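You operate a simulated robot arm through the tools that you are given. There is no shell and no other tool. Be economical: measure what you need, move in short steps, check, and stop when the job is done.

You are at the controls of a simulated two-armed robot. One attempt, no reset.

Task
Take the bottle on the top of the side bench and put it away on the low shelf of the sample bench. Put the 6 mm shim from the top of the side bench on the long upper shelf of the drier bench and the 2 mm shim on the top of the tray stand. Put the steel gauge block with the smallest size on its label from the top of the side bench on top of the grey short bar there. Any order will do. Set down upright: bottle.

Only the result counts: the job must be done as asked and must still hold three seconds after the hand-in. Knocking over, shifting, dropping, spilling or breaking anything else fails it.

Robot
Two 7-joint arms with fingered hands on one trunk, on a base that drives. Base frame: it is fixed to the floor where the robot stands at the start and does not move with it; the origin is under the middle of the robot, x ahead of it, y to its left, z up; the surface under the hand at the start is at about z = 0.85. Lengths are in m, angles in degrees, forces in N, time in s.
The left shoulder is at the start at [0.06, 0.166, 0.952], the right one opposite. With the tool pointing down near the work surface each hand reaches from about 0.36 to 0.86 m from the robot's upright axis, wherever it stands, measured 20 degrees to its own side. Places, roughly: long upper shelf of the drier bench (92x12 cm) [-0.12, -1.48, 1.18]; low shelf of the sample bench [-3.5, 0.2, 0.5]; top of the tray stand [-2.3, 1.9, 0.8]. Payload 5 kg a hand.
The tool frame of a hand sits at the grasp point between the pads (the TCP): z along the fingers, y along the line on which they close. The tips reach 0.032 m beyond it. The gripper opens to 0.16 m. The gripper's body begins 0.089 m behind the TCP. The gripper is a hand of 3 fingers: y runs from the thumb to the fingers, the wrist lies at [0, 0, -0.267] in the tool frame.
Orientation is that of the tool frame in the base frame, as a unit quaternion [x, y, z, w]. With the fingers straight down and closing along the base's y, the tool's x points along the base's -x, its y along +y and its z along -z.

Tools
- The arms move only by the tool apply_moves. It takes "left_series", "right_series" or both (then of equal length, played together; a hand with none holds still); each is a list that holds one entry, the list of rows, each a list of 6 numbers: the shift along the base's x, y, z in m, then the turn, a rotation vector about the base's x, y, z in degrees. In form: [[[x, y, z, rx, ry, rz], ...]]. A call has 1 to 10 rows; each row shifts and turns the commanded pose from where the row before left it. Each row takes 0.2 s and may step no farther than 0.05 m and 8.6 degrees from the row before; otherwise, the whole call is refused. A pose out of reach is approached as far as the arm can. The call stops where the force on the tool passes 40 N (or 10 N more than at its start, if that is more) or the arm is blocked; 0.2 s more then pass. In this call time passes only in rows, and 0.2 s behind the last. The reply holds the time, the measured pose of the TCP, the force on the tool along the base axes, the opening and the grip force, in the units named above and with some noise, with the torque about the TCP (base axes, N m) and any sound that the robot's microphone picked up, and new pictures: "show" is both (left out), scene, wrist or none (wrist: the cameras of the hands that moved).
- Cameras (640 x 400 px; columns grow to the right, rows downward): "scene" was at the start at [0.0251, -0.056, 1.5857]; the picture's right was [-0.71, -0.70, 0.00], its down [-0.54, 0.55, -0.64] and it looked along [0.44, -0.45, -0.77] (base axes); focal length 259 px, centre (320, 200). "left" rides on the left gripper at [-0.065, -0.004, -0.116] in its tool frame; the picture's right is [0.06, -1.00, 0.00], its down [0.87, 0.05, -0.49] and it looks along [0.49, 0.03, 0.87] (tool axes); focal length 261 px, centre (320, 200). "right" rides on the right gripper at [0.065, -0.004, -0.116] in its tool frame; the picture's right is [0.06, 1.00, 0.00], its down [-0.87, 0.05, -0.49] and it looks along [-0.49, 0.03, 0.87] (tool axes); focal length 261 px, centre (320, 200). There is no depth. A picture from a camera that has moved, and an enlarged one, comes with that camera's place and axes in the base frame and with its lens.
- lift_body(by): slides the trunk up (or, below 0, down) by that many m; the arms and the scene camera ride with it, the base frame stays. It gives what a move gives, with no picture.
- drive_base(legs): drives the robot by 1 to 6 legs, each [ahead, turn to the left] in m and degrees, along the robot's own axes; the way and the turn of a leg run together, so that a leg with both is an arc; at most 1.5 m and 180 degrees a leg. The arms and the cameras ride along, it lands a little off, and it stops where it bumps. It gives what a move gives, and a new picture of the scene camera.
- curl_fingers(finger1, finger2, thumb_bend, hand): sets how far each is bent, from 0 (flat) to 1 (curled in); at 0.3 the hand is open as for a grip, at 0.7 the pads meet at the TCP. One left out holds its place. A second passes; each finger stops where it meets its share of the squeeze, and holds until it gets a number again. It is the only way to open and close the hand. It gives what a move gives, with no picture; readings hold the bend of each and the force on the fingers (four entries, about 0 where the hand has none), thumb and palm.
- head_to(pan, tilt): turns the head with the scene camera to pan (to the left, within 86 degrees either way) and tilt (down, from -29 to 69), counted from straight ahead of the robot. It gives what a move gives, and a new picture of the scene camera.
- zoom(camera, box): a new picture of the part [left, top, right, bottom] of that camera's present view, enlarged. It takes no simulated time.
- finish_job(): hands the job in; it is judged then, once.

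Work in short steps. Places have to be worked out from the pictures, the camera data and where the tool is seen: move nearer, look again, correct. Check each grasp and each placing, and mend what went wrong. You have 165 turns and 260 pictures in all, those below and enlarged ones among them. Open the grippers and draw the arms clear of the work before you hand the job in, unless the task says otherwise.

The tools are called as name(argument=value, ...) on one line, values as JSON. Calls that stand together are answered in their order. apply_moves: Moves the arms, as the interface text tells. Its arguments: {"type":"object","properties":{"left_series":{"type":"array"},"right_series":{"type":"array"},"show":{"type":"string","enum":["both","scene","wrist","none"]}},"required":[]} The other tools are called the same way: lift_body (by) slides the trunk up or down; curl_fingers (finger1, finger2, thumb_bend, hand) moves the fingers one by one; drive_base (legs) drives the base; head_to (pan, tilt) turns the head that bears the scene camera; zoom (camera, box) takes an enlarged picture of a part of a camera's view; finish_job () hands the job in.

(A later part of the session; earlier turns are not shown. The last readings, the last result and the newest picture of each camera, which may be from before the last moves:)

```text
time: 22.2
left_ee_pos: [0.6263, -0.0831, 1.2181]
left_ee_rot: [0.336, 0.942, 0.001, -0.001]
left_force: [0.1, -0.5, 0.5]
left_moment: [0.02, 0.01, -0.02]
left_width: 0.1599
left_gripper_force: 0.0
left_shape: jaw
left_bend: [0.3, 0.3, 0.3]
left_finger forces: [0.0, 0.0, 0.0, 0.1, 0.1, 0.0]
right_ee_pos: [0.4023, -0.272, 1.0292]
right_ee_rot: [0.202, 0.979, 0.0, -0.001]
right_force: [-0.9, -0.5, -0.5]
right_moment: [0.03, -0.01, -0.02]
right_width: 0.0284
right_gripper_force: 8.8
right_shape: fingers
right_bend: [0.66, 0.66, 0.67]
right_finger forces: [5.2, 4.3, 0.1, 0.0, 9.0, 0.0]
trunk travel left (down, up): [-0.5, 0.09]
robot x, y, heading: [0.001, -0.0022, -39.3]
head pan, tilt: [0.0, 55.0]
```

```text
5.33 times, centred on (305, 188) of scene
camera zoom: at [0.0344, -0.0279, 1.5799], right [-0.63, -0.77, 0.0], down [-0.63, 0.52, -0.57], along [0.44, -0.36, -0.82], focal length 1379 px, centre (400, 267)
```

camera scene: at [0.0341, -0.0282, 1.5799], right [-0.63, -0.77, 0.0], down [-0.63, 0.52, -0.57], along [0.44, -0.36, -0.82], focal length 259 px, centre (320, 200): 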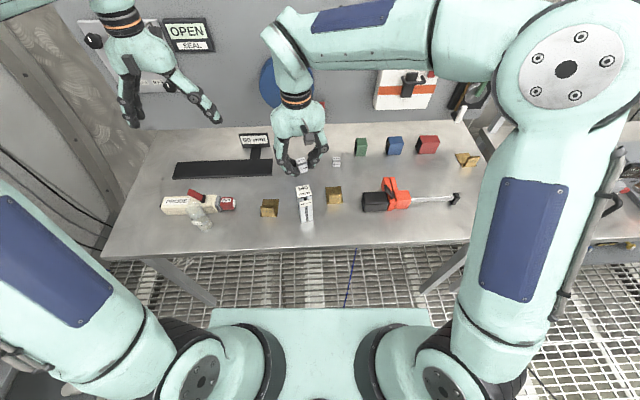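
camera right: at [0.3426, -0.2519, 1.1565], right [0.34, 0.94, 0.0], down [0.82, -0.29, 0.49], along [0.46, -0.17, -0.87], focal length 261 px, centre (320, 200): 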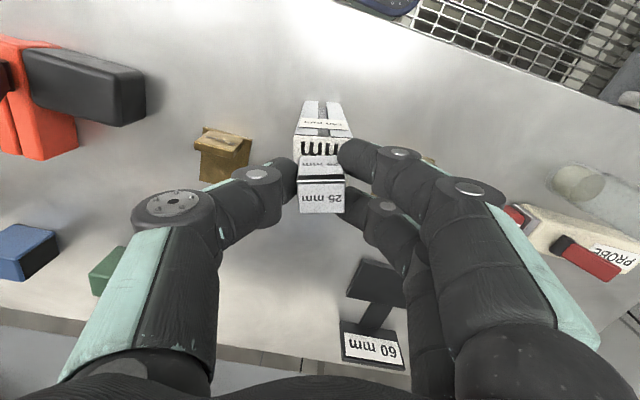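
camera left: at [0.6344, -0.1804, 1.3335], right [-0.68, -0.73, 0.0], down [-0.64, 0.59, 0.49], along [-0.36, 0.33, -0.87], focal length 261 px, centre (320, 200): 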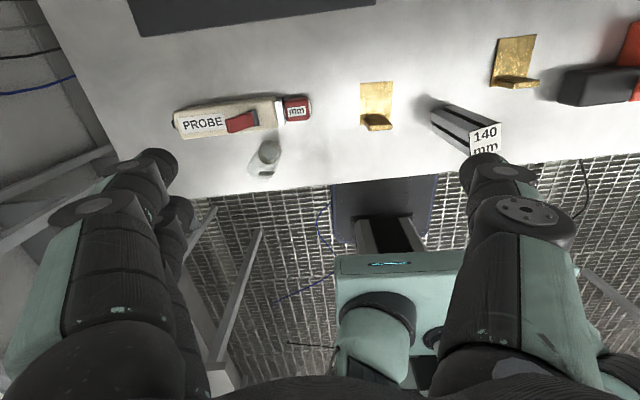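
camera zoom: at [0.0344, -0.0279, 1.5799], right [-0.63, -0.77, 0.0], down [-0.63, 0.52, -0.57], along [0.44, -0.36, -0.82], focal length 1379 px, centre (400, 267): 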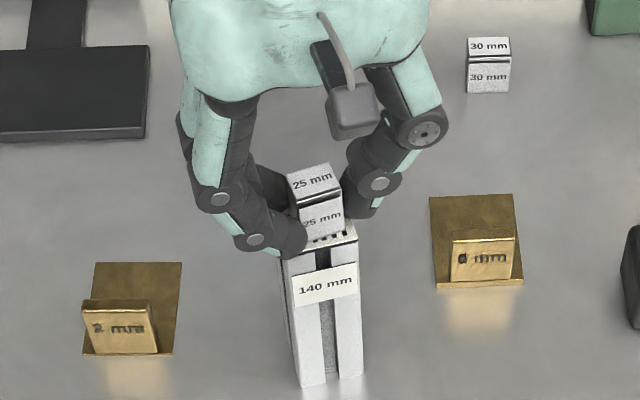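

No contact yet; lower by millimetres until the force rises.

apply_moves(right_series=[[[0, 0, -0.001, 0, 0, 0], [0, 0, 0, 0, 0, 0]]], show="none")

apply_moves(right_series=[[[0, 0, -0.001, 0, 0, 0], [0, 0, 0, 0, 0, 0]]], show="none")

zoom(camera="scene", box=[285, 170, 325, 200])

```text
time: 22.9
left_ee_pos: [0.6255, -0.0824, 1.2176]
left_ee_rot: [0.336, 0.942, 0.0, 0.0]
left_force: [-0.1, 1.2, -0.6]
left_moment: [0.03, -0.02, -0.03]
left_width: 0.1598
left_gripper_force: 0.1
left_shape: jaw
left_bend: [0.3, 0.3, 0.3]
left_finger forces: [0.0, 0.1, 0.0, 0.0, 0.0, 0.0]
right_ee_pos: [0.4031, -0.2713, 1.0275]
right_ee_rot: [0.202, 0.979, 0.0, 0.0]
right_force: [-0.7, 0.3, 0.7]
right_moment: [0.02, -0.01, 0.01]
right_width: 0.0284
right_gripper_force: 9.8
right_shape: fingers
right_bend: [0.66, 0.66, 0.67]
right_finger forces: [5.4, 4.6, 0.0, 0.0, 9.8, 0.1]
trunk travel left (down, up): [-0.5, 0.09]
robot x, y, heading: [0.0001, -0.0017, -39.1]
head pan, tilt: [0.0, 55.0]
```

```text
time: 23.4
left_ee_pos: [0.626, -0.0826, 1.2184]
left_ee_rot: [0.336, 0.942, 0.0, 0.0]
left_force: [-0.8, 0.1, -0.5]
left_moment: [0.01, 0.02, -0.02]
left_width: 0.1598
left_gripper_force: 0.0
left_shape: jaw
left_bend: [0.3, 0.3, 0.3]
left_finger forces: [0.0, 0.1, 0.0, 0.0, 0.1, 0.1]
right_ee_pos: [0.4017, -0.2712, 1.0283]
right_ee_rot: [0.202, 0.979, 0.0, 0.001]
right_force: [0.8, 0.3, 6.6]
right_moment: [0.01, -0.03, -0.02]
right_width: 0.0286
right_gripper_force: 10.9
right_shape: fingers
right_bend: [0.66, 0.67, 0.67]
right_finger forces: [5.7, 4.9, 0.0, 0.0, 10.8, 0.1]
trunk travel left (down, up): [-0.5, 0.09]
robot x, y, heading: [0.0002, -0.0029, -39.3]
head pan, tilt: [0.0, 55.0]
```

```text
13.33 times, centred on (305, 185) of scene
camera zoom: at [0.034, -0.0277, 1.58], right [-0.63, -0.77, 0.0], down [-0.63, 0.52, -0.57], along [0.44, -0.36, -0.82], focal length 3448 px, centre (520, 400)
```

zoom: 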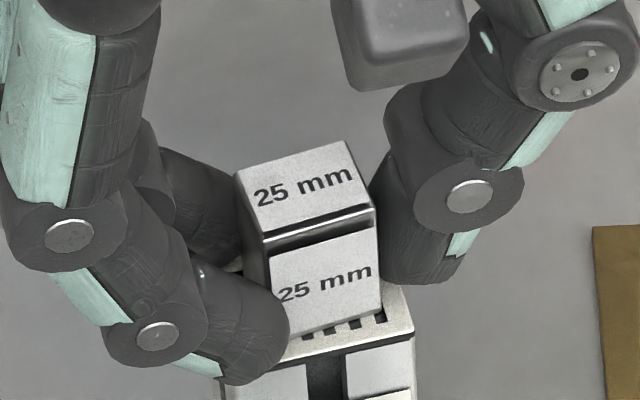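

Contact at 6.6 N. I release with a small, equal opening first.

curl_fingers(hand="right", finger1=0.62, finger2=0.62, thumb_bend=0.62)

curl_fingers(hand="right", finger1=0.48, finger2=0.48, thumb_bend=0.48)

zoom(camera="scene", box=[265, 150, 345, 225])

```text
time: 24.4
left_ee_pos: [0.6258, -0.0829, 1.219]
left_ee_rot: [0.336, 0.942, 0.001, 0.0]
left_force: [0.3, 0.8, -0.5]
left_moment: [-0.01, 0.0, -0.02]
left_width: 0.1597
left_gripper_force: 0.0
left_shape: jaw
left_bend: [0.3, 0.3, 0.3]
left_finger forces: [0.1, 0.0, 0.0, 0.0, 0.1, 0.0]
right_ee_pos: [0.4011, -0.2707, 1.0281]
right_ee_rot: [0.202, 0.979, 0.0, 0.001]
right_force: [0.2, -0.6, 0.5]
right_moment: [0.03, 0.01, 0.02]
right_width: 0.0392
right_gripper_force: 0.0
right_shape: fingers
right_bend: [0.62, 0.62, 0.62]
right_finger forces: [0.1, 0.0, 0.1, 0.0, 0.0, 0.0]
trunk travel left (down, up): [-0.5, 0.09]
robot x, y, heading: [0.0004, 0.0007, -39.6]
head pan, tilt: [0.0, 55.0]
```

```text
time: 25.4
left_ee_pos: [0.6257, -0.0844, 1.2181]
left_ee_rot: [0.337, 0.942, 0.0, 0.0]
left_force: [-0.3, -0.6, 0.0]
left_moment: [0.02, -0.01, 0.04]
left_width: 0.16
left_gripper_force: 0.0
left_shape: jaw
left_bend: [0.3, 0.3, 0.3]
left_finger forces: [0.0, 0.1, 0.0, 0.0, 0.0, 0.0]
right_ee_pos: [0.4021, -0.2711, 1.0281]
right_ee_rot: [0.202, 0.979, 0.0, 0.0]
right_force: [-0.1, -0.8, 0.3]
right_moment: [0.02, -0.04, 0.0]
right_width: 0.0946
right_gripper_force: 0.0
right_shape: fingers
right_bend: [0.48, 0.48, 0.48]
right_finger forces: [0.0, 0.0, 0.1, 0.1, 0.1, 0.0]
trunk travel left (down, up): [-0.5, 0.09]
robot x, y, heading: [0.0007, -0.0002, -39.3]
head pan, tilt: [0.0, 55.0]
```

```text
5.33 times, centred on (305, 188) of scene
camera zoom: at [0.0343, -0.0278, 1.5799], right [-0.63, -0.77, 0.0], down [-0.63, 0.52, -0.57], along [0.44, -0.36, -0.82], focal length 1379 px, centre (400, 267)
```

zoom: 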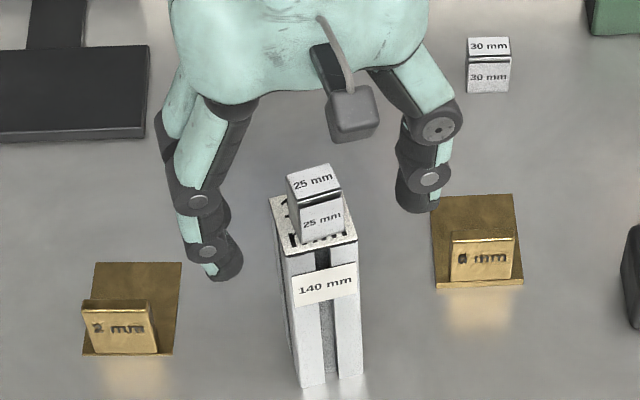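

The block stands squarely on the bar. I retreat up, then move over the 6 mm shim's tab (~(0.398,-0.393)) turning the hand so it closes across the tab faces.

apply_moves(right_series=[[[0, 0, 0.04, 0, 0, 0], [0, 0, 0.05, 0, 0, 8.3], [0, -0.015, 0.02, 0, 0, 8.3], [0, -0.02, 0, 0, 0, 8.3], [0, -0.02, 0, 0, 0, 8.3], [0, -0.02, 0, 0, 0, 8.3], [0, -0.02, 0, 0, 0, 8.3], [0, -0.02, 0, 0, 0, 8.3], [-0.004, -0.007, 0, 0, 0, 8.3], [0, 0, 0, 0, 0, 8.1]]])

```text
time: 27.6
left_ee_pos: [0.6252, -0.0837, 1.219]
left_ee_rot: [0.336, 0.942, 0.001, 0.001]
left_force: [0.3, 0.2, 0.8]
left_moment: [-0.04, 0.02, 0.0]
left_width: 0.1599
left_gripper_force: 0.1
left_shape: jaw
left_bend: [0.3, 0.3, 0.3]
left_finger forces: [0.0, 0.0, 0.0, 0.1, 0.0, 0.0]
right_ee_pos: [0.3981, -0.3951, 1.1382]
right_ee_rot: [-0.433, 0.902, 0.0, 0.001]
right_force: [0.7, -0.2, 0.4]
right_moment: [-0.02, 0.0, -0.02]
right_width: 0.0949
right_gripper_force: 0.0
right_shape: fingers
right_bend: [0.48, 0.48, 0.48]
right_finger forces: [0.1, 0.0, 0.1, 0.1, 0.0, 0.0]
trunk travel left (down, up): [-0.5, 0.09]
robot x, y, heading: [0.0014, -0.0003, -39.5]
head pan, tilt: [0.0, 55.0]
camera scene: at [0.0344, -0.0279, 1.5799], right [-0.63, -0.77, 0.0], down [-0.63, 0.52, -0.57], along [0.44, -0.36, -0.82], focal length 259 px, centre (320, 200)
camera right: at [0.3599, -0.4478, 1.2529], right [-0.82, 0.58, 0.0], down [0.5, 0.71, 0.49], along [0.28, 0.4, -0.87], focal length 261 px, centre (320, 200)
```

scene: 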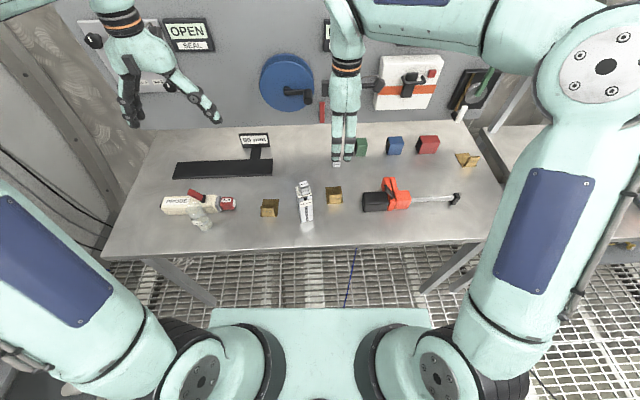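
right: 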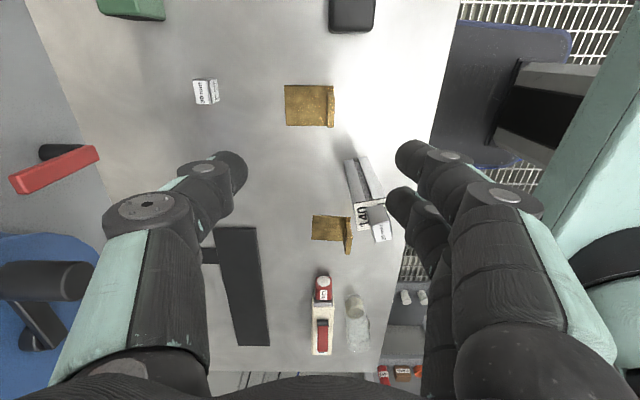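

Hand turned. I zoom on the 6 mm shim to find the tab.

zoom(camera="right", box=[270, 75, 350, 135])

```text
6.67 times, centred on (310, 105) of right
camera zoom: at [0.3599, -0.4478, 1.2529], right [-0.82, 0.58, 0.0], down [0.5, 0.71, 0.49], along [0.28, 0.4, -0.87], focal length 1738 px, centre (387, 833)
```

zoom: 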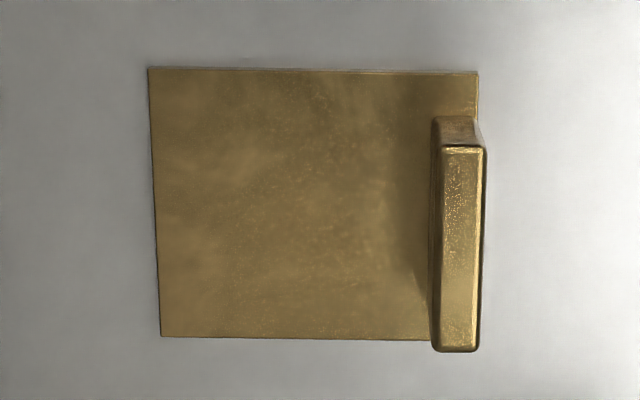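

Triangulated tab top at ~(0.387, -0.3835, 0.90), 48 mm wide, 8 mm thick. I descend with the tab between thumb and fingers.

apply_moves(right_series=[[[-0.0113, 0.0116, -0.02, 0, 0, 0], [0, 0, -0.045, 0, 0, 0], [0, 0, -0.045, 0, 0, 0], [0, 0, -0.045, 0, 0, 0], [0, 0, -0.03, 0, 0, 0], [0, 0, 0, 0, 0, 0]]])

```text
time: 29.1
left_ee_pos: [0.6255, -0.0825, 1.2183]
left_ee_rot: [0.337, 0.942, -0.001, -0.001]
left_force: [-0.3, -0.4, 0.1]
left_moment: [-0.01, -0.01, -0.01]
left_width: 0.1598
left_gripper_force: 0.2
left_shape: jaw
left_bend: [0.3, 0.3, 0.3]
left_finger forces: [0.0, 0.0, 0.0, 0.1, 0.0, 0.0]
right_ee_pos: [0.3866, -0.3838, 0.952]
right_ee_rot: [-0.432, 0.902, 0.0, 0.0]
right_force: [0.9, -0.5, 0.4]
right_moment: [0.0, -0.01, -0.01]
right_width: 0.095
right_gripper_force: 0.1
right_shape: fingers
right_bend: [0.48, 0.48, 0.48]
right_finger forces: [0.0, 0.0, 0.1, 0.0, 0.0, 0.1]
trunk travel left (down, up): [-0.5, 0.09]
robot x, y, heading: [-0.0006, 0.0018, -39.2]
head pan, tilt: [0.0, 55.0]
camera scene: at [0.0341, -0.0278, 1.5799], right [-0.63, -0.77, 0.0], down [-0.63, 0.52, -0.57], along [0.44, -0.36, -0.82], focal length 259 px, centre (320, 200)
camera right: at [0.3493, -0.4378, 1.0681], right [-0.82, 0.58, 0.0], down [0.5, 0.71, 0.49], along [0.28, 0.4, -0.87], focal length 261 px, centre (320, 200)
```

scene: 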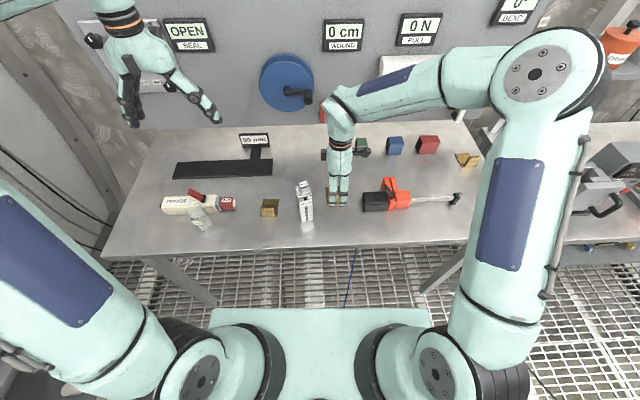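
right: 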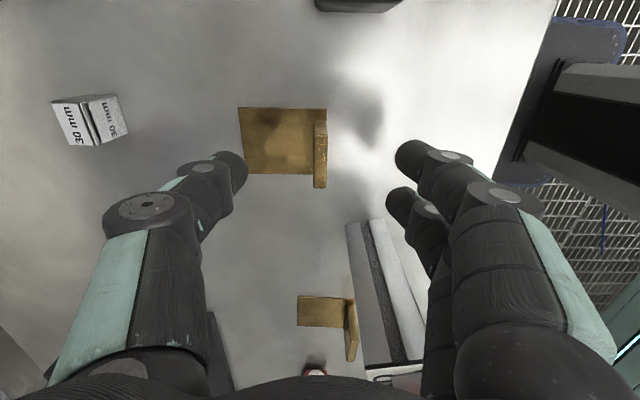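

I zoom to check centring along the tab before the last descent.

zoom(camera="right", box=[220, 90, 380, 200])

```text
3.64 times, centred on (300, 145) of right
camera zoom: at [0.3493, -0.4378, 1.0681], right [-0.82, 0.58, 0.0], down [0.5, 0.71, 0.49], along [0.28, 0.4, -0.87], focal length 948 px, centre (393, 400)
```

zoom: 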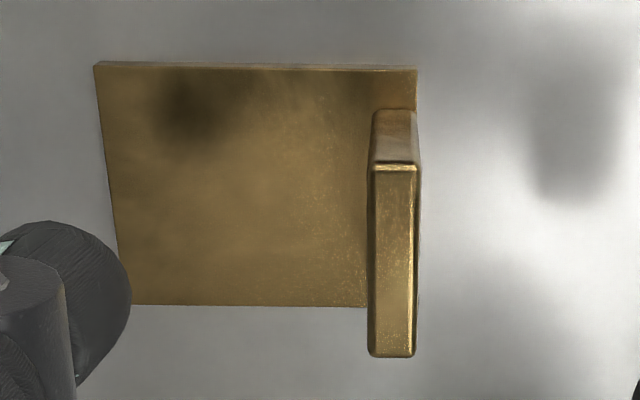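

Centred within 1 mm. Final descent to z≈0.893 and close.

apply_moves(right_series=[[[0, 0, -0.03, 0, 0, 0], [0, 0, -0.029, 0, 0, 0], [0, 0, 0, 0, 0, 0]]], show="none")

curl_fingers(hand="right", finger1=0.72, finger2=0.72, thumb_bend=0.72)

zoom(camera="right", box=[200, 80, 440, 260])

```text
time: 29.9
left_ee_pos: [0.6258, -0.0831, 1.2191]
left_ee_rot: [0.336, 0.942, -0.001, 0.0]
left_force: [-0.3, -0.1, 0.2]
left_moment: [-0.02, -0.03, -0.01]
left_width: 0.1598
left_gripper_force: 0.1
left_shape: jaw
left_bend: [0.3, 0.3, 0.3]
left_finger forces: [0.0, 0.0, 0.1, 0.1, 0.0, 0.1]
right_ee_pos: [0.3864, -0.3812, 0.8955]
right_ee_rot: [-0.431, 0.902, -0.001, 0.002]
right_force: [-2.6, -0.5, 17.0]
right_moment: [-0.69, -0.72, -0.05]
right_width: 0.0954
right_gripper_force: 8.8
right_shape: fingers
right_bend: [0.48, 0.48, 0.48]
right_finger forces: [0.0, 0.0, 0.0, 0.0, 17.2, 0.0]
trunk travel left (down, up): [-0.5, 0.09]
robot x, y, heading: [-0.0026, 0.0019, -39.3]
head pan, tilt: [0.0, 55.0]
```

```text
time: 30.9
left_ee_pos: [0.6266, -0.083, 1.2182]
left_ee_rot: [0.336, 0.942, 0.0, 0.0]
left_force: [-0.6, 0.0, 0.2]
left_moment: [-0.01, -0.01, 0.0]
left_width: 0.16
left_gripper_force: 0.1
left_shape: jaw
left_bend: [0.3, 0.3, 0.3]
left_finger forces: [0.1, 0.0, 0.1, 0.1, 0.0, 0.0]
right_ee_pos: [0.3873, -0.3826, 0.8926]
right_ee_rot: [-0.432, 0.902, 0.001, 0.001]
right_force: [0.1, 1.1, -0.3]
right_moment: [0.03, 0.01, -0.01]
right_width: 0.0165
right_gripper_force: 8.0
right_shape: fingers
right_bend: [0.71, 0.7, 0.69]
right_finger forces: [3.9, 4.1, 0.0, 0.1, 8.1, 0.0]
trunk travel left (down, up): [-0.5, 0.09]
robot x, y, heading: [-0.0015, -0.0013, -39.6]
head pan, tilt: [0.0, 55.0]
```

```text
2.22 times, centred on (320, 170) of right
camera zoom: at [0.3488, -0.4358, 1.0093], right [-0.82, 0.58, 0.0], down [0.5, 0.71, 0.49], along [0.28, 0.4, -0.87], focal length 579 px, centre (320, 267)
```

zoom: 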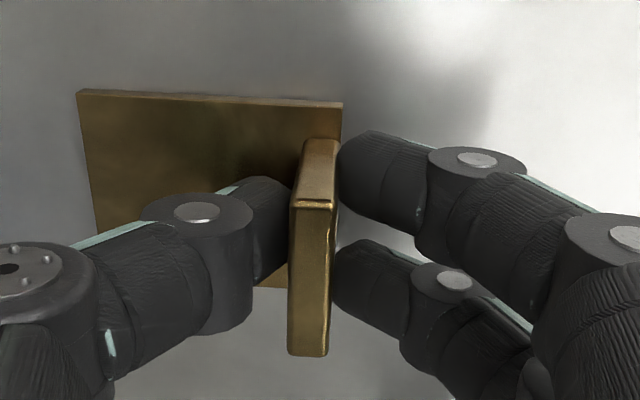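

Tab is gripped at 8 N. I lift it and check.

apply_moves(right_series=[[[0, 0, 0.02, 0, 0, 0], [0, 0, 0.04, 0, 0, 0], [0, 0, 0.05, 0, 0, 0], [0, 0, 0.05, 0, 0, 0], [0, 0, 0.05, 0, 0, 0], [0, 0, 0.05, 0, 0, 0]]])

zoom(camera="scene", box=[240, 100, 440, 225])

```text
time: 32.2
left_ee_pos: [0.6255, -0.0824, 1.2186]
left_ee_rot: [0.336, 0.942, -0.001, 0.0]
left_force: [-0.8, 0.4, -0.4]
left_moment: [-0.02, -0.01, 0.03]
left_width: 0.1598
left_gripper_force: 0.1
left_shape: jaw
left_bend: [0.3, 0.3, 0.3]
left_finger forces: [0.1, 0.0, 0.0, 0.0, 0.0, 0.1]
right_ee_pos: [0.3893, -0.3794, 1.1517]
right_ee_rot: [-0.432, 0.902, 0.001, 0.0]
right_force: [-0.5, -0.1, -0.6]
right_moment: [0.01, -0.02, 0.02]
right_width: 0.0165
right_gripper_force: 7.9
right_shape: fingers
right_bend: [0.71, 0.71, 0.69]
right_finger forces: [3.8, 4.0, 0.0, 0.1, 7.8, 0.0]
trunk travel left (down, up): [-0.5, 0.09]
robot x, y, heading: [0.002, 0.0037, -39.6]
head pan, tilt: [0.0, 55.0]
camera scene: at [0.034, -0.0274, 1.5798], right [-0.63, -0.77, 0.0], down [-0.63, 0.52, -0.57], along [0.44, -0.36, -0.82], focal length 259 px, centre (320, 200)
camera right: at [0.3516, -0.4333, 1.2678], right [-0.82, 0.58, 0.0], down [0.5, 0.71, 0.49], along [0.28, 0.4, -0.87], focal length 261 px, centre (320, 200)
```

scene: 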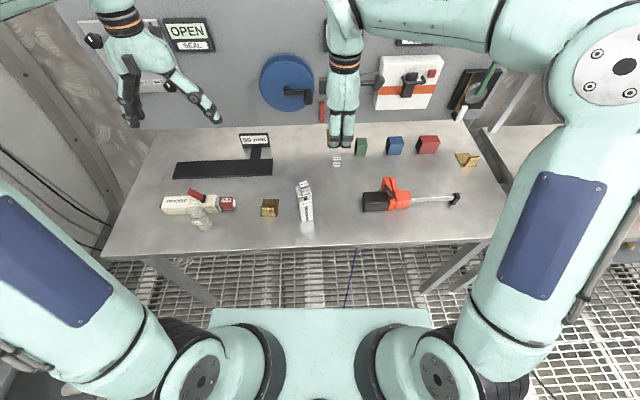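
right: 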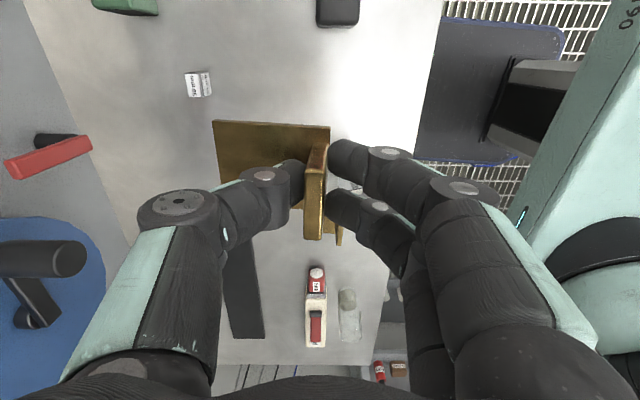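

```text
3.20 times, centred on (340, 162) of scene
camera zoom: at [0.034, -0.0274, 1.5798], right [-0.63, -0.77, 0.0], down [-0.63, 0.52, -0.57], along [0.44, -0.36, -0.82], focal length 828 px, centre (256, 320)
```

zoom: 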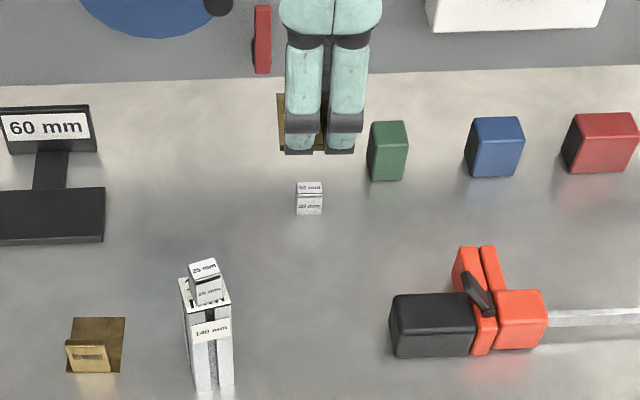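

Shim is held. Now I look at the drier bench to the right.

head_to(pan=-60, tilt=20)

```text
time: 33.5
left_ee_pos: [0.6258, -0.0827, 1.2174]
left_ee_rot: [0.337, 0.942, 0.001, 0.0]
left_force: [0.8, 0.2, -0.5]
left_moment: [0.02, -0.01, -0.01]
left_width: 0.1597
left_gripper_force: 0.1
left_shape: jaw
left_bend: [0.3, 0.3, 0.3]
left_finger forces: [0.1, 0.0, 0.1, 0.0, 0.0, 0.0]
right_ee_pos: [0.3901, -0.3798, 1.1512]
right_ee_rot: [-0.432, 0.902, 0.0, 0.0]
right_force: [0.1, 0.5, -1.0]
right_moment: [0.0, 0.01, -0.01]
right_width: 0.0165
right_gripper_force: 7.9
right_shape: fingers
right_bend: [0.71, 0.71, 0.69]
right_finger forces: [3.8, 4.0, 0.0, 0.0, 7.9, 0.1]
trunk travel left (down, up): [-0.5, 0.09]
robot x, y, heading: [-0.0016, 0.0012, -39.6]
head pan, tilt: [-60.0, 20.0]
camera scene: at [-0.0364, -0.0742, 1.632], right [-0.99, 0.16, 0.0], down [0.05, 0.34, -0.94], along [-0.15, -0.93, -0.34], focal length 259 px, centre (320, 200)
```

scene: 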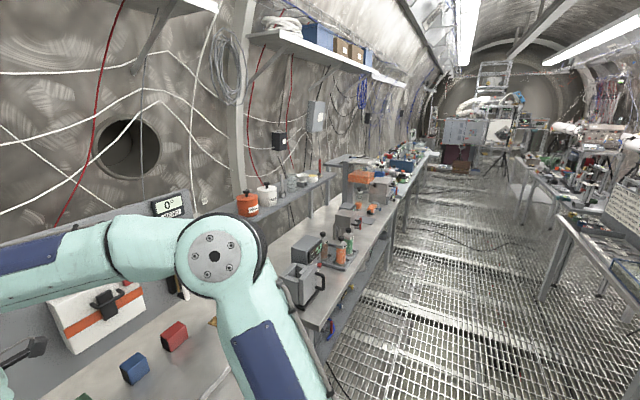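

zoom(camera="scene", box=[180, 130, 440, 300])

```text
2.35 times, centred on (310, 215) of scene
camera zoom: at [-0.0364, -0.0742, 1.632], right [-0.99, 0.16, 0.0], down [0.05, 0.34, -0.94], along [-0.15, -0.93, -0.34], focal length 608 px, centre (344, 165)
```

zoom: 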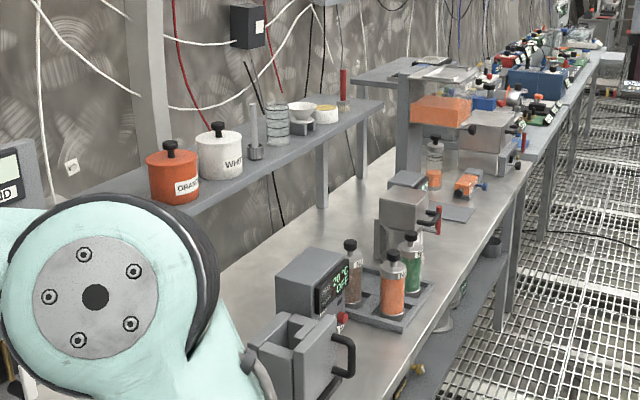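

The shelf runs roughly from (0.29,-1.18) to (-0.43,-1.82), holding jars; free spots seem to be at its ends. I tuck the arms in a little and then drive to face the drier bench.

apply_moves(right_series=[[[-0.031, 0.025, 0.02, 0, 0, 0], [-0.031, 0.025, 0.02, 0, 0, 0], [-0.031, 0.025, 0.02, 0, 0, 0], [0.0, 0.0, 0.02, 0, 0, 0]]], left_series=[[[-0.031, 0.025, 0.01, 0, 0, 0], [-0.031, 0.025, 0.01, 0, 0, 0], [-0.031, 0.025, 0.01, 0, 0, 0], [-0.031, 0.025, 0, 0, 0, 0]]], show="none")

drive_base(legs=[[0, -94], [1.08, 0], [0, 86]])

head_to(pan=0, tilt=30)

```text
time: 34.5
left_ee_pos: [0.502, 0.0186, 1.2463]
left_ee_rot: [0.336, 0.942, 0.001, 0.001]
left_force: [0.4, 0.2, -0.8]
left_moment: [0.01, 0.02, -0.02]
left_width: 0.1599
left_gripper_force: 0.1
left_shape: jaw
left_bend: [0.3, 0.3, 0.3]
left_finger forces: [0.1, 0.0, 0.0, 0.0, 0.0, 0.0]
right_ee_pos: [0.2948, -0.3057, 1.2321]
right_ee_rot: [-0.432, 0.902, 0.0, 0.0]
right_force: [-0.1, -0.7, -1.3]
right_moment: [-0.02, 0.01, 0.02]
right_width: 0.0165
right_gripper_force: 8.1
right_shape: fingers
right_bend: [0.71, 0.71, 0.69]
right_finger forces: [3.9, 4.0, 0.1, 0.1, 7.9, 0.0]
trunk travel left (down, up): [-0.5, 0.09]
robot x, y, heading: [0.003, -0.001, -39.2]
head pan, tilt: [-60.0, 20.0]
```

```text
time: 48.2
left_ee_pos: [-0.2772, -0.8553, 1.2474]
left_ee_rot: [0.407, 0.914, 0.001, 0.0]
left_force: [-0.1, 1.3, -0.4]
left_moment: [0.02, 0.0, 0.03]
left_width: 0.1598
left_gripper_force: 0.0
left_shape: jaw
left_bend: [0.3, 0.3, 0.3]
left_finger forces: [0.0, 0.1, 0.0, 0.1, 0.0, 0.0]
right_ee_pos: [-0.5316, -1.1462, 1.2321]
right_ee_rot: [-0.362, 0.932, 0.0, 0.001]
right_force: [0.7, 0.4, -0.4]
right_moment: [0.02, 0.02, 0.0]
right_width: 0.0159
right_gripper_force: 6.5
right_shape: fingers
right_bend: [0.71, 0.71, 0.69]
right_finger forces: [3.3, 3.4, 0.0, 0.0, 6.7, 0.1]
trunk travel left (down, up): [-0.5, 0.09]
robot x, y, heading: [-0.7776, -0.7969, -47.9]
head pan, tilt: [-60.0, 20.0]
camera scene: at [-0.8233, -0.8659, 1.632], right [-0.95, 0.31, 0.0], down [0.11, 0.33, -0.94], along [-0.29, -0.89, -0.34], focal length 259 px, centre (320, 200)
```

scene: 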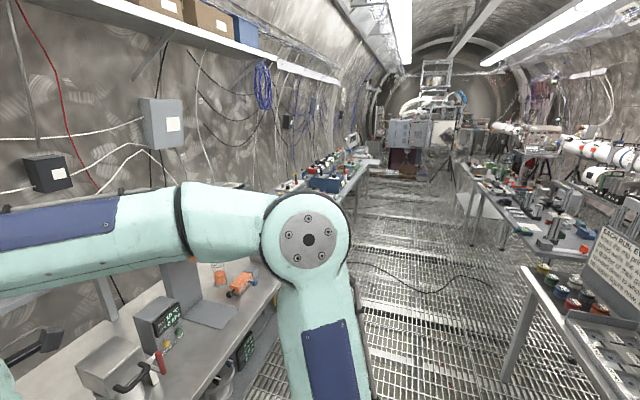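

```text
time: 49.5
left_ee_pos: [-0.2763, -0.8557, 1.2478]
left_ee_rot: [0.407, 0.913, 0.0, 0.0]
left_force: [0.3, 0.6, 0.6]
left_moment: [0.02, 0.0, -0.01]
left_width: 0.1599
left_gripper_force: 0.1
left_shape: jaw
left_bend: [0.3, 0.3, 0.3]
left_finger forces: [0.0, 0.1, 0.0, 0.0, 0.1, 0.0]
right_ee_pos: [-0.5318, -1.1463, 1.2314]
right_ee_rot: [-0.362, 0.932, 0.0, 0.0]
right_force: [0.1, -0.5, -0.7]
right_moment: [0.01, -0.01, -0.01]
right_width: 0.0163
right_gripper_force: 6.8
right_shape: fingers
right_bend: [0.71, 0.71, 0.69]
right_finger forces: [3.3, 3.4, 0.0, 0.0, 6.8, 0.0]
trunk travel left (down, up): [-0.5, 0.09]
robot x, y, heading: [-0.774, -0.7981, -47.9]
head pan, tilt: [0.0, 30.0]
camera scene: at [-0.7342, -0.8447, 1.6159], right [-0.74, -0.67, 0.0], down [-0.33, 0.37, -0.87], along [0.58, -0.64, -0.5], focal length 259 px, centre (320, 200)
```

scene: 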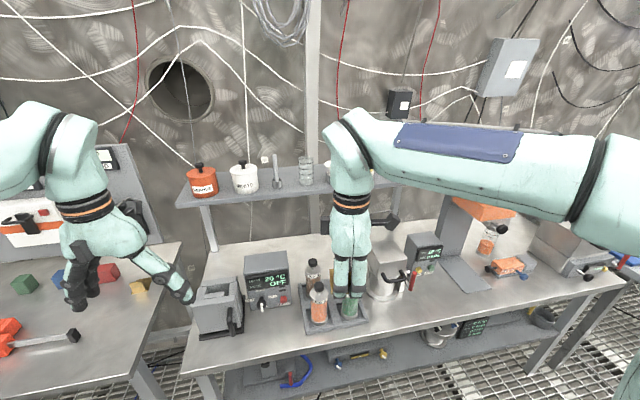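

Facing the drier bench. Zoom on the shelf for free room.

zoom(camera="scene", box=[160, 140, 420, 300])

zoom(camera="right", box=[180, 80, 440, 260])

```text
2.46 times, centred on (290, 220) of scene
camera zoom: at [-0.7342, -0.8447, 1.6159], right [-0.74, -0.67, 0.0], down [-0.33, 0.37, -0.87], along [0.58, -0.64, -0.5], focal length 637 px, centre (394, 151)
```

zoom: 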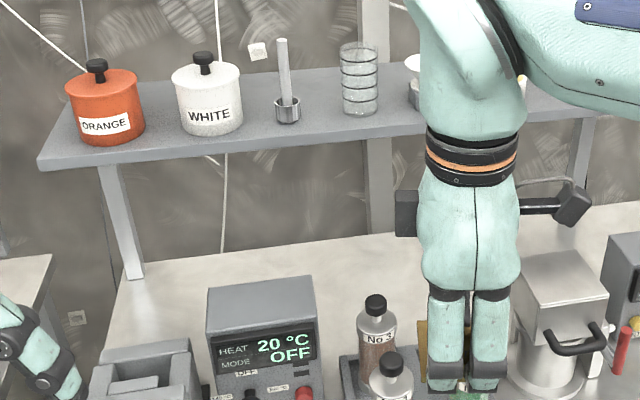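

```text
2.22 times, centred on (310, 170) of right
camera zoom: at [-0.5769, -1.1938, 1.3472], right [-0.72, 0.69, 0.0], down [0.6, 0.63, 0.49], along [0.34, 0.35, -0.87], focal length 579 px, centre (342, 267)
```

zoom: 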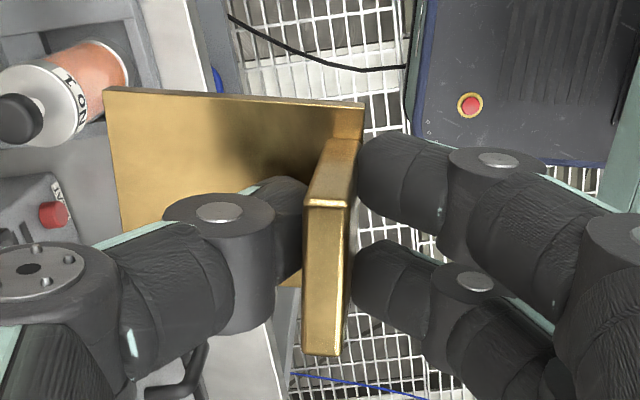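

The bench runs at ~53°, so its normal is ~-37°. The right end of the shelf (near (-0.36,-1.80)) looks free but is hidden by my arm; I drive to stand in front of it.

drive_base(legs=[[0, -50], [0.4, 0], [0, 61]])

head_to(pan=-10, tilt=25)

```text
time: 57.0
left_ee_pos: [-0.3286, -1.1486, 1.2466]
left_ee_rot: [0.321, 0.947, 0.0, 0.001]
left_force: [0.1, 0.2, -0.3]
left_moment: [-0.01, 0.02, -0.01]
left_width: 0.1598
left_gripper_force: 0.0
left_shape: jaw
left_bend: [0.3, 0.3, 0.3]
left_finger forces: [0.0, 0.0, 0.0, 0.0, 0.0, 0.0]
right_ee_pos: [-0.5267, -1.4807, 1.2307]
right_ee_rot: [-0.447, 0.894, 0.0, 0.0]
right_force: [0.9, 0.4, -1.7]
right_moment: [0.0, 0.05, -0.01]
right_width: 0.0158
right_gripper_force: 6.6
right_shape: fingers
right_bend: [0.71, 0.71, 0.69]
right_finger forces: [3.0, 3.1, 0.1, 0.0, 6.2, 0.1]
trunk travel left (down, up): [-0.5, 0.09]
robot x, y, heading: [-0.8316, -1.1841, -37.4]
head pan, tilt: [0.0, 30.0]
camera scene: at [-0.7809, -1.2219, 1.6159], right [-0.61, -0.79, 0.0], down [-0.4, 0.3, -0.87], along [0.69, -0.53, -0.5], focal length 259 px, centre (320, 200)
```

scene: 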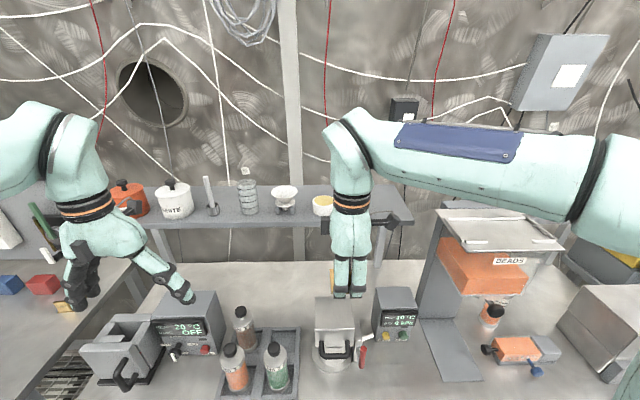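

```text
time: 57.8
left_ee_pos: [-0.3283, -1.1504, 1.2477]
left_ee_rot: [0.321, 0.947, 0.001, 0.0]
left_force: [0.3, 0.3, 0.1]
left_moment: [-0.04, 0.0, 0.03]
left_width: 0.1598
left_gripper_force: 0.0
left_shape: jaw
left_bend: [0.3, 0.3, 0.3]
left_finger forces: [0.1, 0.0, 0.0, 0.1, 0.1, 0.0]
right_ee_pos: [-0.5259, -1.4825, 1.2311]
right_ee_rot: [-0.447, 0.895, 0.0, 0.0]
right_force: [-0.4, -0.9, -0.4]
right_moment: [0.0, -0.02, 0.0]
right_width: 0.0161
right_gripper_force: 6.4
right_shape: fingers
right_bend: [0.71, 0.71, 0.69]
right_finger forces: [3.0, 3.3, 0.1, 0.0, 6.3, 0.1]
trunk travel left (down, up): [-0.5, 0.09]
robot x, y, heading: [-0.8267, -1.1841, -37.5]
head pan, tilt: [-10.0, 25.0]
camera scene: at [-0.7905, -1.2351, 1.6239], right [-0.74, -0.68, 0.0], down [-0.29, 0.31, -0.91], along [0.61, -0.67, -0.42], focal length 259 px, centre (320, 200)
```

scene: 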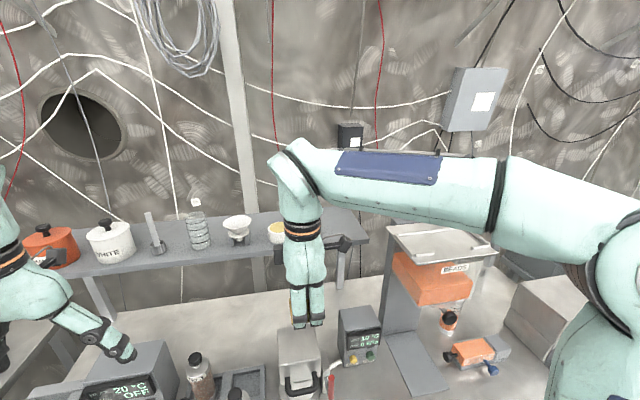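

Grip is drifting lower, so I re-tighten, then raise the trunk and shift the hand left to expose the shelf's right end.

curl_fingers(hand="right", finger1=0.8, finger2=0.8, thumb_bend=0.75)

lift_body(by=0.09)

apply_moves(right_series=[[[0.025, 0.032, 0.0, 0, 0, 0], [0.025, 0.032, 0.0, 0, 0, 0], [0.025, 0.032, 0.0, 0, 0, 0], [0.025, 0.032, 0.0, 0, 0, 0]]])

```text
time: 58.8
left_ee_pos: [-0.3302, -1.1501, 1.2472]
left_ee_rot: [0.321, 0.947, 0.0, 0.0]
left_force: [-0.1, 0.5, 0.8]
left_moment: [0.02, 0.0, -0.01]
left_width: 0.1599
left_gripper_force: 0.1
left_shape: jaw
left_bend: [0.3, 0.3, 0.3]
left_finger forces: [0.0, 0.0, 0.1, 0.0, 0.1, 0.1]
right_ee_pos: [-0.5261, -1.4817, 1.2325]
right_ee_rot: [-0.447, 0.894, 0.0, 0.0]
right_force: [-0.9, -0.1, -0.8]
right_moment: [0.01, 0.05, -0.01]
right_width: 0.0152
right_gripper_force: 18.8
right_shape: fingers
right_bend: [0.76, 0.76, 0.69]
right_finger forces: [9.3, 9.2, 0.0, 0.0, 18.6, 0.1]
trunk travel left (down, up): [-0.5, 0.09]
robot x, y, heading: [-0.8341, -1.1845, -37.5]
head pan, tilt: [-10.0, 25.0]
```

```text
time: 60.0
left_ee_pos: [-0.3277, -1.1499, 1.3369]
left_ee_rot: [0.321, 0.947, 0.0, 0.0]
left_force: [0.5, 0.2, 0.2]
left_moment: [0.03, 0.01, 0.0]
left_width: 0.1599
left_gripper_force: 0.0
left_shape: jaw
left_bend: [0.3, 0.3, 0.3]
left_finger forces: [0.0, 0.0, 0.0, 0.0, 0.0, 0.0]
right_ee_pos: [-0.5264, -1.4818, 1.3225]
right_ee_rot: [-0.447, 0.895, 0.0, 0.0]
right_force: [-0.2, 0.1, -0.7]
right_moment: [0.02, 0.05, 0.02]
right_width: 0.015
right_gripper_force: 18.6
right_shape: fingers
right_bend: [0.76, 0.76, 0.69]
right_finger forces: [9.2, 9.2, 0.1, 0.0, 18.8, 0.2]
trunk travel left (down, up): [-0.59, 0.0]
robot x, y, heading: [-0.8258, -1.1809, -37.4]
head pan, tilt: [-10.0, 25.0]
```

```text
time: 61.0
left_ee_pos: [-0.329, -1.1487, 1.3358]
left_ee_rot: [0.32, 0.947, 0.0, 0.0]
left_force: [0.7, -0.1, 1.2]
left_moment: [-0.03, 0.0, -0.02]
left_width: 0.1596
left_gripper_force: 0.0
left_shape: jaw
left_bend: [0.3, 0.3, 0.3]
left_finger forces: [0.1, 0.1, 0.0, 0.1, 0.0, 0.0]
right_ee_pos: [-0.4255, -1.3531, 1.3213]
right_ee_rot: [-0.446, 0.895, 0.0, -0.001]
right_force: [-0.3, -0.7, -2.3]
right_moment: [-0.01, 0.03, -0.01]
right_width: 0.0151
right_gripper_force: 18.2
right_shape: fingers
right_bend: [0.76, 0.76, 0.69]
right_finger forces: [9.2, 9.1, 0.1, 0.0, 18.7, 0.0]
trunk travel left (down, up): [-0.59, 0.0]
robot x, y, heading: [-0.8327, -1.1862, -37.4]
head pan, tilt: [-10.0, 25.0]
camera scene: at [-0.7894, -1.2339, 1.7139], right [-0.74, -0.68, 0.0], down [-0.29, 0.31, -0.91], along [0.61, -0.67, -0.42], focal length 259 px, centre (320, 200)
camera right: at [-0.4609, -1.4081, 1.4375], right [-0.83, 0.55, 0.0], down [0.48, 0.73, 0.49], along [0.27, 0.41, -0.87], focal length 261 px, centre (320, 200)
```

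scene: 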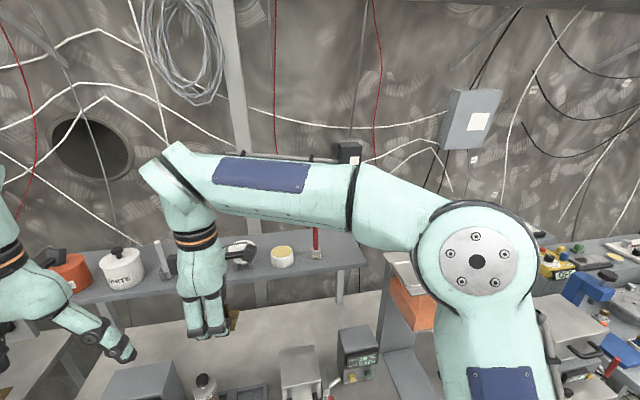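
right: 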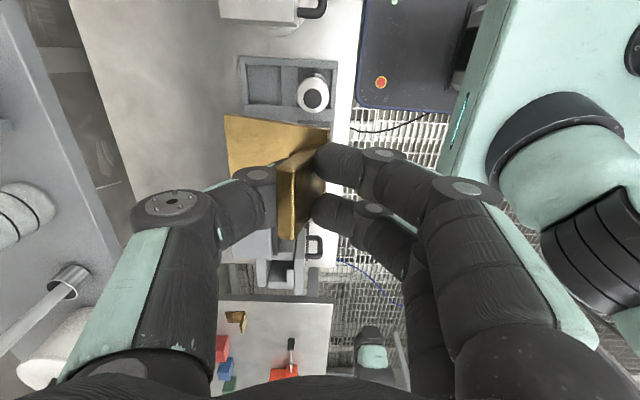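

zoom(camera="scene", box=[220, 200, 400, 310])

zoom(camera="right", box=[180, 90, 420, 270])

```text
3.56 times, centred on (310, 255) of scene
camera zoom: at [-0.7894, -1.2339, 1.7139], right [-0.74, -0.68, 0.0], down [-0.29, 0.31, -0.91], along [0.61, -0.67, -0.42], focal length 920 px, centre (356, 4)
```

zoom: 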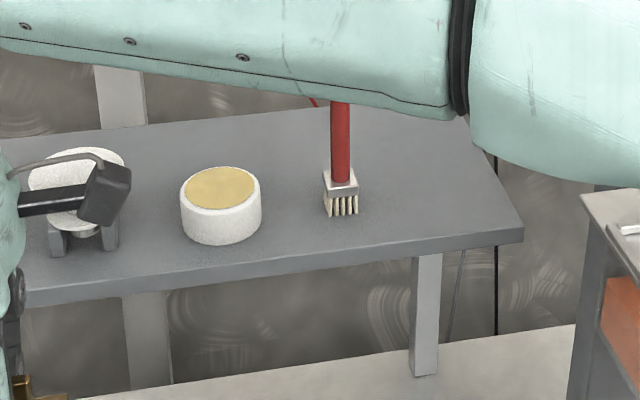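

```text
2.22 times, centred on (300, 180) of right
camera zoom: at [-0.4609, -1.4081, 1.4375], right [-0.83, 0.55, 0.0], down [0.48, 0.73, 0.49], along [0.27, 0.41, -0.87], focal length 579 px, centre (364, 244)
```

zoom: 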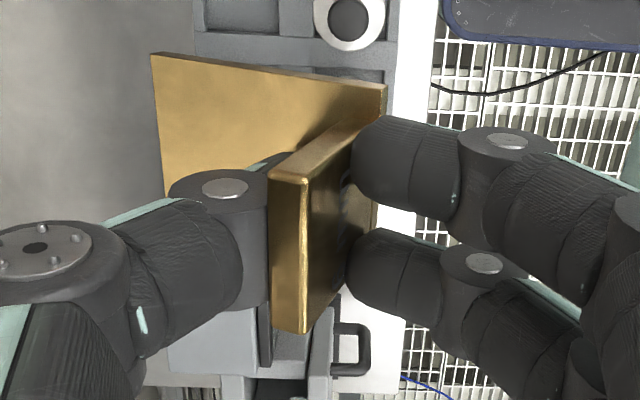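

The free strip right of the brush is s≈-0.345…-0.46 along the shelf, enough. The re-squeeze rolled the shim ~20° (far edge drooping); I tilt the hand forward to level it, and inspect.

apply_moves(right_series=[[[0, 0, 0, -4.05, -5.3, 0], [0, 0, 0, -4.05, -5.3, 0], [0, 0, 0, -4.05, -5.3, 0], [0, 0, 0, 0, 0, 0]]])

zoom(camera="scene", box=[150, 270, 270, 350])

zoom(camera="left", box=[0, 0, 640, 400])

```text
time: 62.0
left_ee_pos: [-0.3279, -1.1499, 1.3378]
left_ee_rot: [0.321, 0.947, 0.001, 0.0]
left_force: [0.7, -0.4, -0.3]
left_moment: [0.01, -0.02, 0.01]
left_width: 0.1598
left_gripper_force: 0.0
left_shape: jaw
left_bend: [0.3, 0.3, 0.3]
left_finger forces: [0.0, 0.0, 0.0, 0.0, 0.0, 0.1]
right_ee_pos: [-0.4257, -1.3533, 1.3214]
right_ee_rot: [-0.441, 0.881, -0.157, 0.076]
right_force: [0.8, 0.2, -0.6]
right_moment: [0.02, 0.01, -0.03]
right_width: 0.0152
right_gripper_force: 18.7
right_shape: fingers
right_bend: [0.76, 0.76, 0.69]
right_finger forces: [9.3, 9.4, 0.1, 0.1, 18.7, 0.0]
trunk travel left (down, up): [-0.59, 0.0]
robot x, y, heading: [-0.8338, -1.1845, -37.6]
head pan, tilt: [-10.0, 25.0]
camera scene: at [-0.7899, -1.2356, 1.7139], right [-0.74, -0.68, 0.0], down [-0.29, 0.31, -0.91], along [0.61, -0.67, -0.42], focal length 259 px, centre (320, 200)
camera right: at [-0.4937, -1.3849, 1.4317], right [-0.79, 0.51, -0.34], down [0.35, 0.83, 0.44], along [0.51, 0.23, -0.83], focal length 261 px, centre (320, 200)
```

scene: 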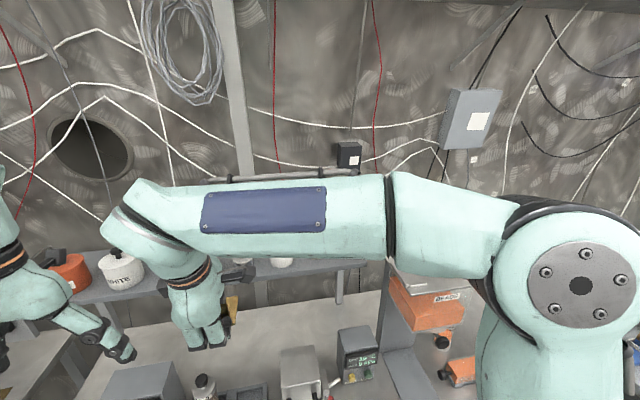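
right: 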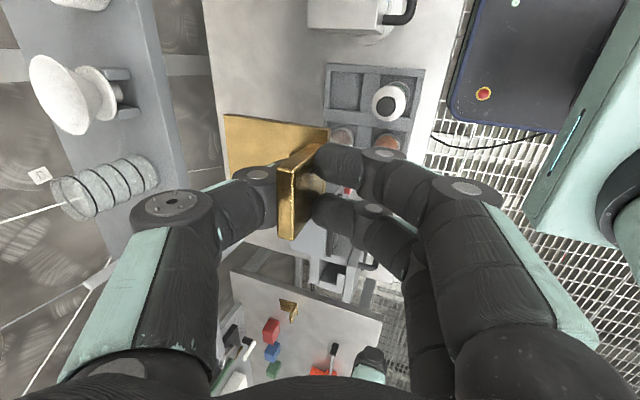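

```text
5.00 times, centred on (210, 310) of scene
camera zoom: at [-0.7899, -1.2356, 1.7139], right [-0.74, -0.68, 0.0], down [-0.29, 0.31, -0.91], along [0.61, -0.67, -0.42], focal length 1293 px, centre (870, -350)
```

zoom: 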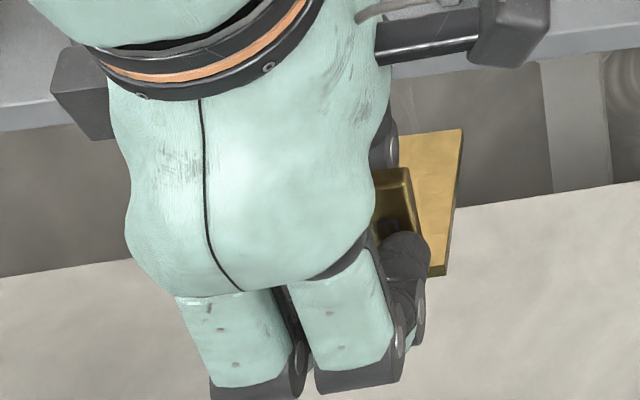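

```text
1.00 times, centred on (320, 200) of left (not enlarged: the box is as wide or as high as the picture)
camera zoom: at [-0.2787, -1.1935, 1.4539], right [-0.66, -0.75, 0.0], down [-0.66, 0.57, 0.49], along [-0.37, 0.32, -0.87], focal length 261 px, centre (320, 200)
```

zoom: 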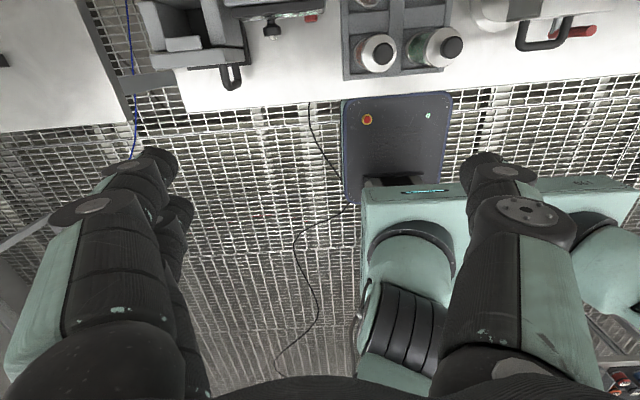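

Plate is now level within a few degrees. I move sideways to the right first, keeping clear of the shelf, then look.

apply_moves(right_series=[[[-0.028, -0.0374, 0.01, 0, 0, 0], [-0.028, -0.0374, 0.01, 0, 0, 0], [-0.028, -0.0374, 0, 0, 0, 0], [-0.028, -0.0374, 0, 0, 0, 0], [-0.028, -0.0374, 0, 0, 0, 0], [-0.028, -0.0374, 0, 0, 0, 0], [-0.028, -0.0374, 0, 0, 0, 0], [0, 0, 0, 0, 0, 0]]])

```text
time: 63.8
left_ee_pos: [-0.3298, -1.1479, 1.3379]
left_ee_rot: [0.321, 0.947, 0.001, 0.0]
left_force: [-0.5, -0.2, -0.1]
left_moment: [-0.05, 0.04, -0.01]
left_width: 0.1596
left_gripper_force: 0.0
left_shape: jaw
left_bend: [0.3, 0.3, 0.3]
left_finger forces: [0.0, 0.0, 0.1, 0.0, 0.0, 0.0]
right_ee_pos: [-0.622, -1.6149, 1.3414]
right_ee_rot: [-0.44, 0.881, -0.156, 0.075]
right_force: [0.8, 0.7, -1.6]
right_moment: [-0.01, 0.04, -0.03]
right_width: 0.0149
right_gripper_force: 18.1
right_shape: fingers
right_bend: [0.77, 0.76, 0.69]
right_finger forces: [9.0, 9.2, 0.0, 0.0, 18.2, 0.0]
trunk travel left (down, up): [-0.59, 0.0]
robot x, y, heading: [-0.8306, -1.1861, -37.3]
head pan, tilt: [-10.0, 25.0]
camera scene: at [-0.7896, -1.2339, 1.7139], right [-0.74, -0.68, 0.0], down [-0.29, 0.31, -0.91], along [0.61, -0.67, -0.42], focal length 259 px, centre (320, 200)
camera right: at [-0.69, -1.646, 1.4516], right [-0.79, 0.51, -0.34], down [0.35, 0.83, 0.44], along [0.51, 0.23, -0.83], focal length 261 px, centre (320, 200)
```

scene: 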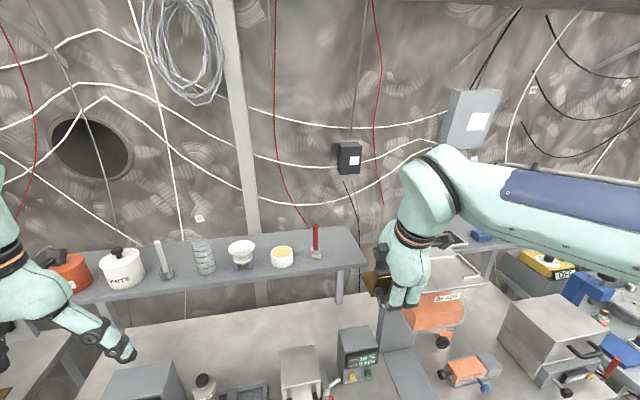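
right: 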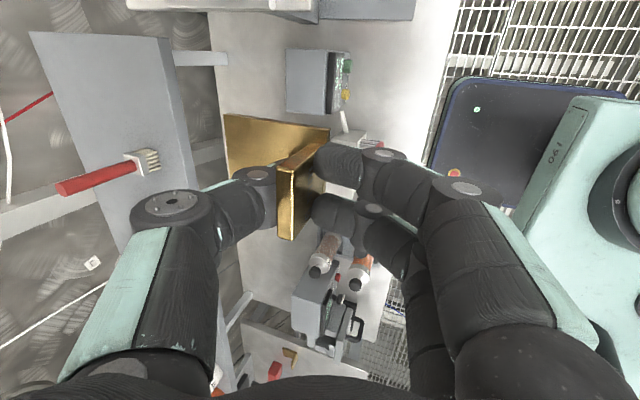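

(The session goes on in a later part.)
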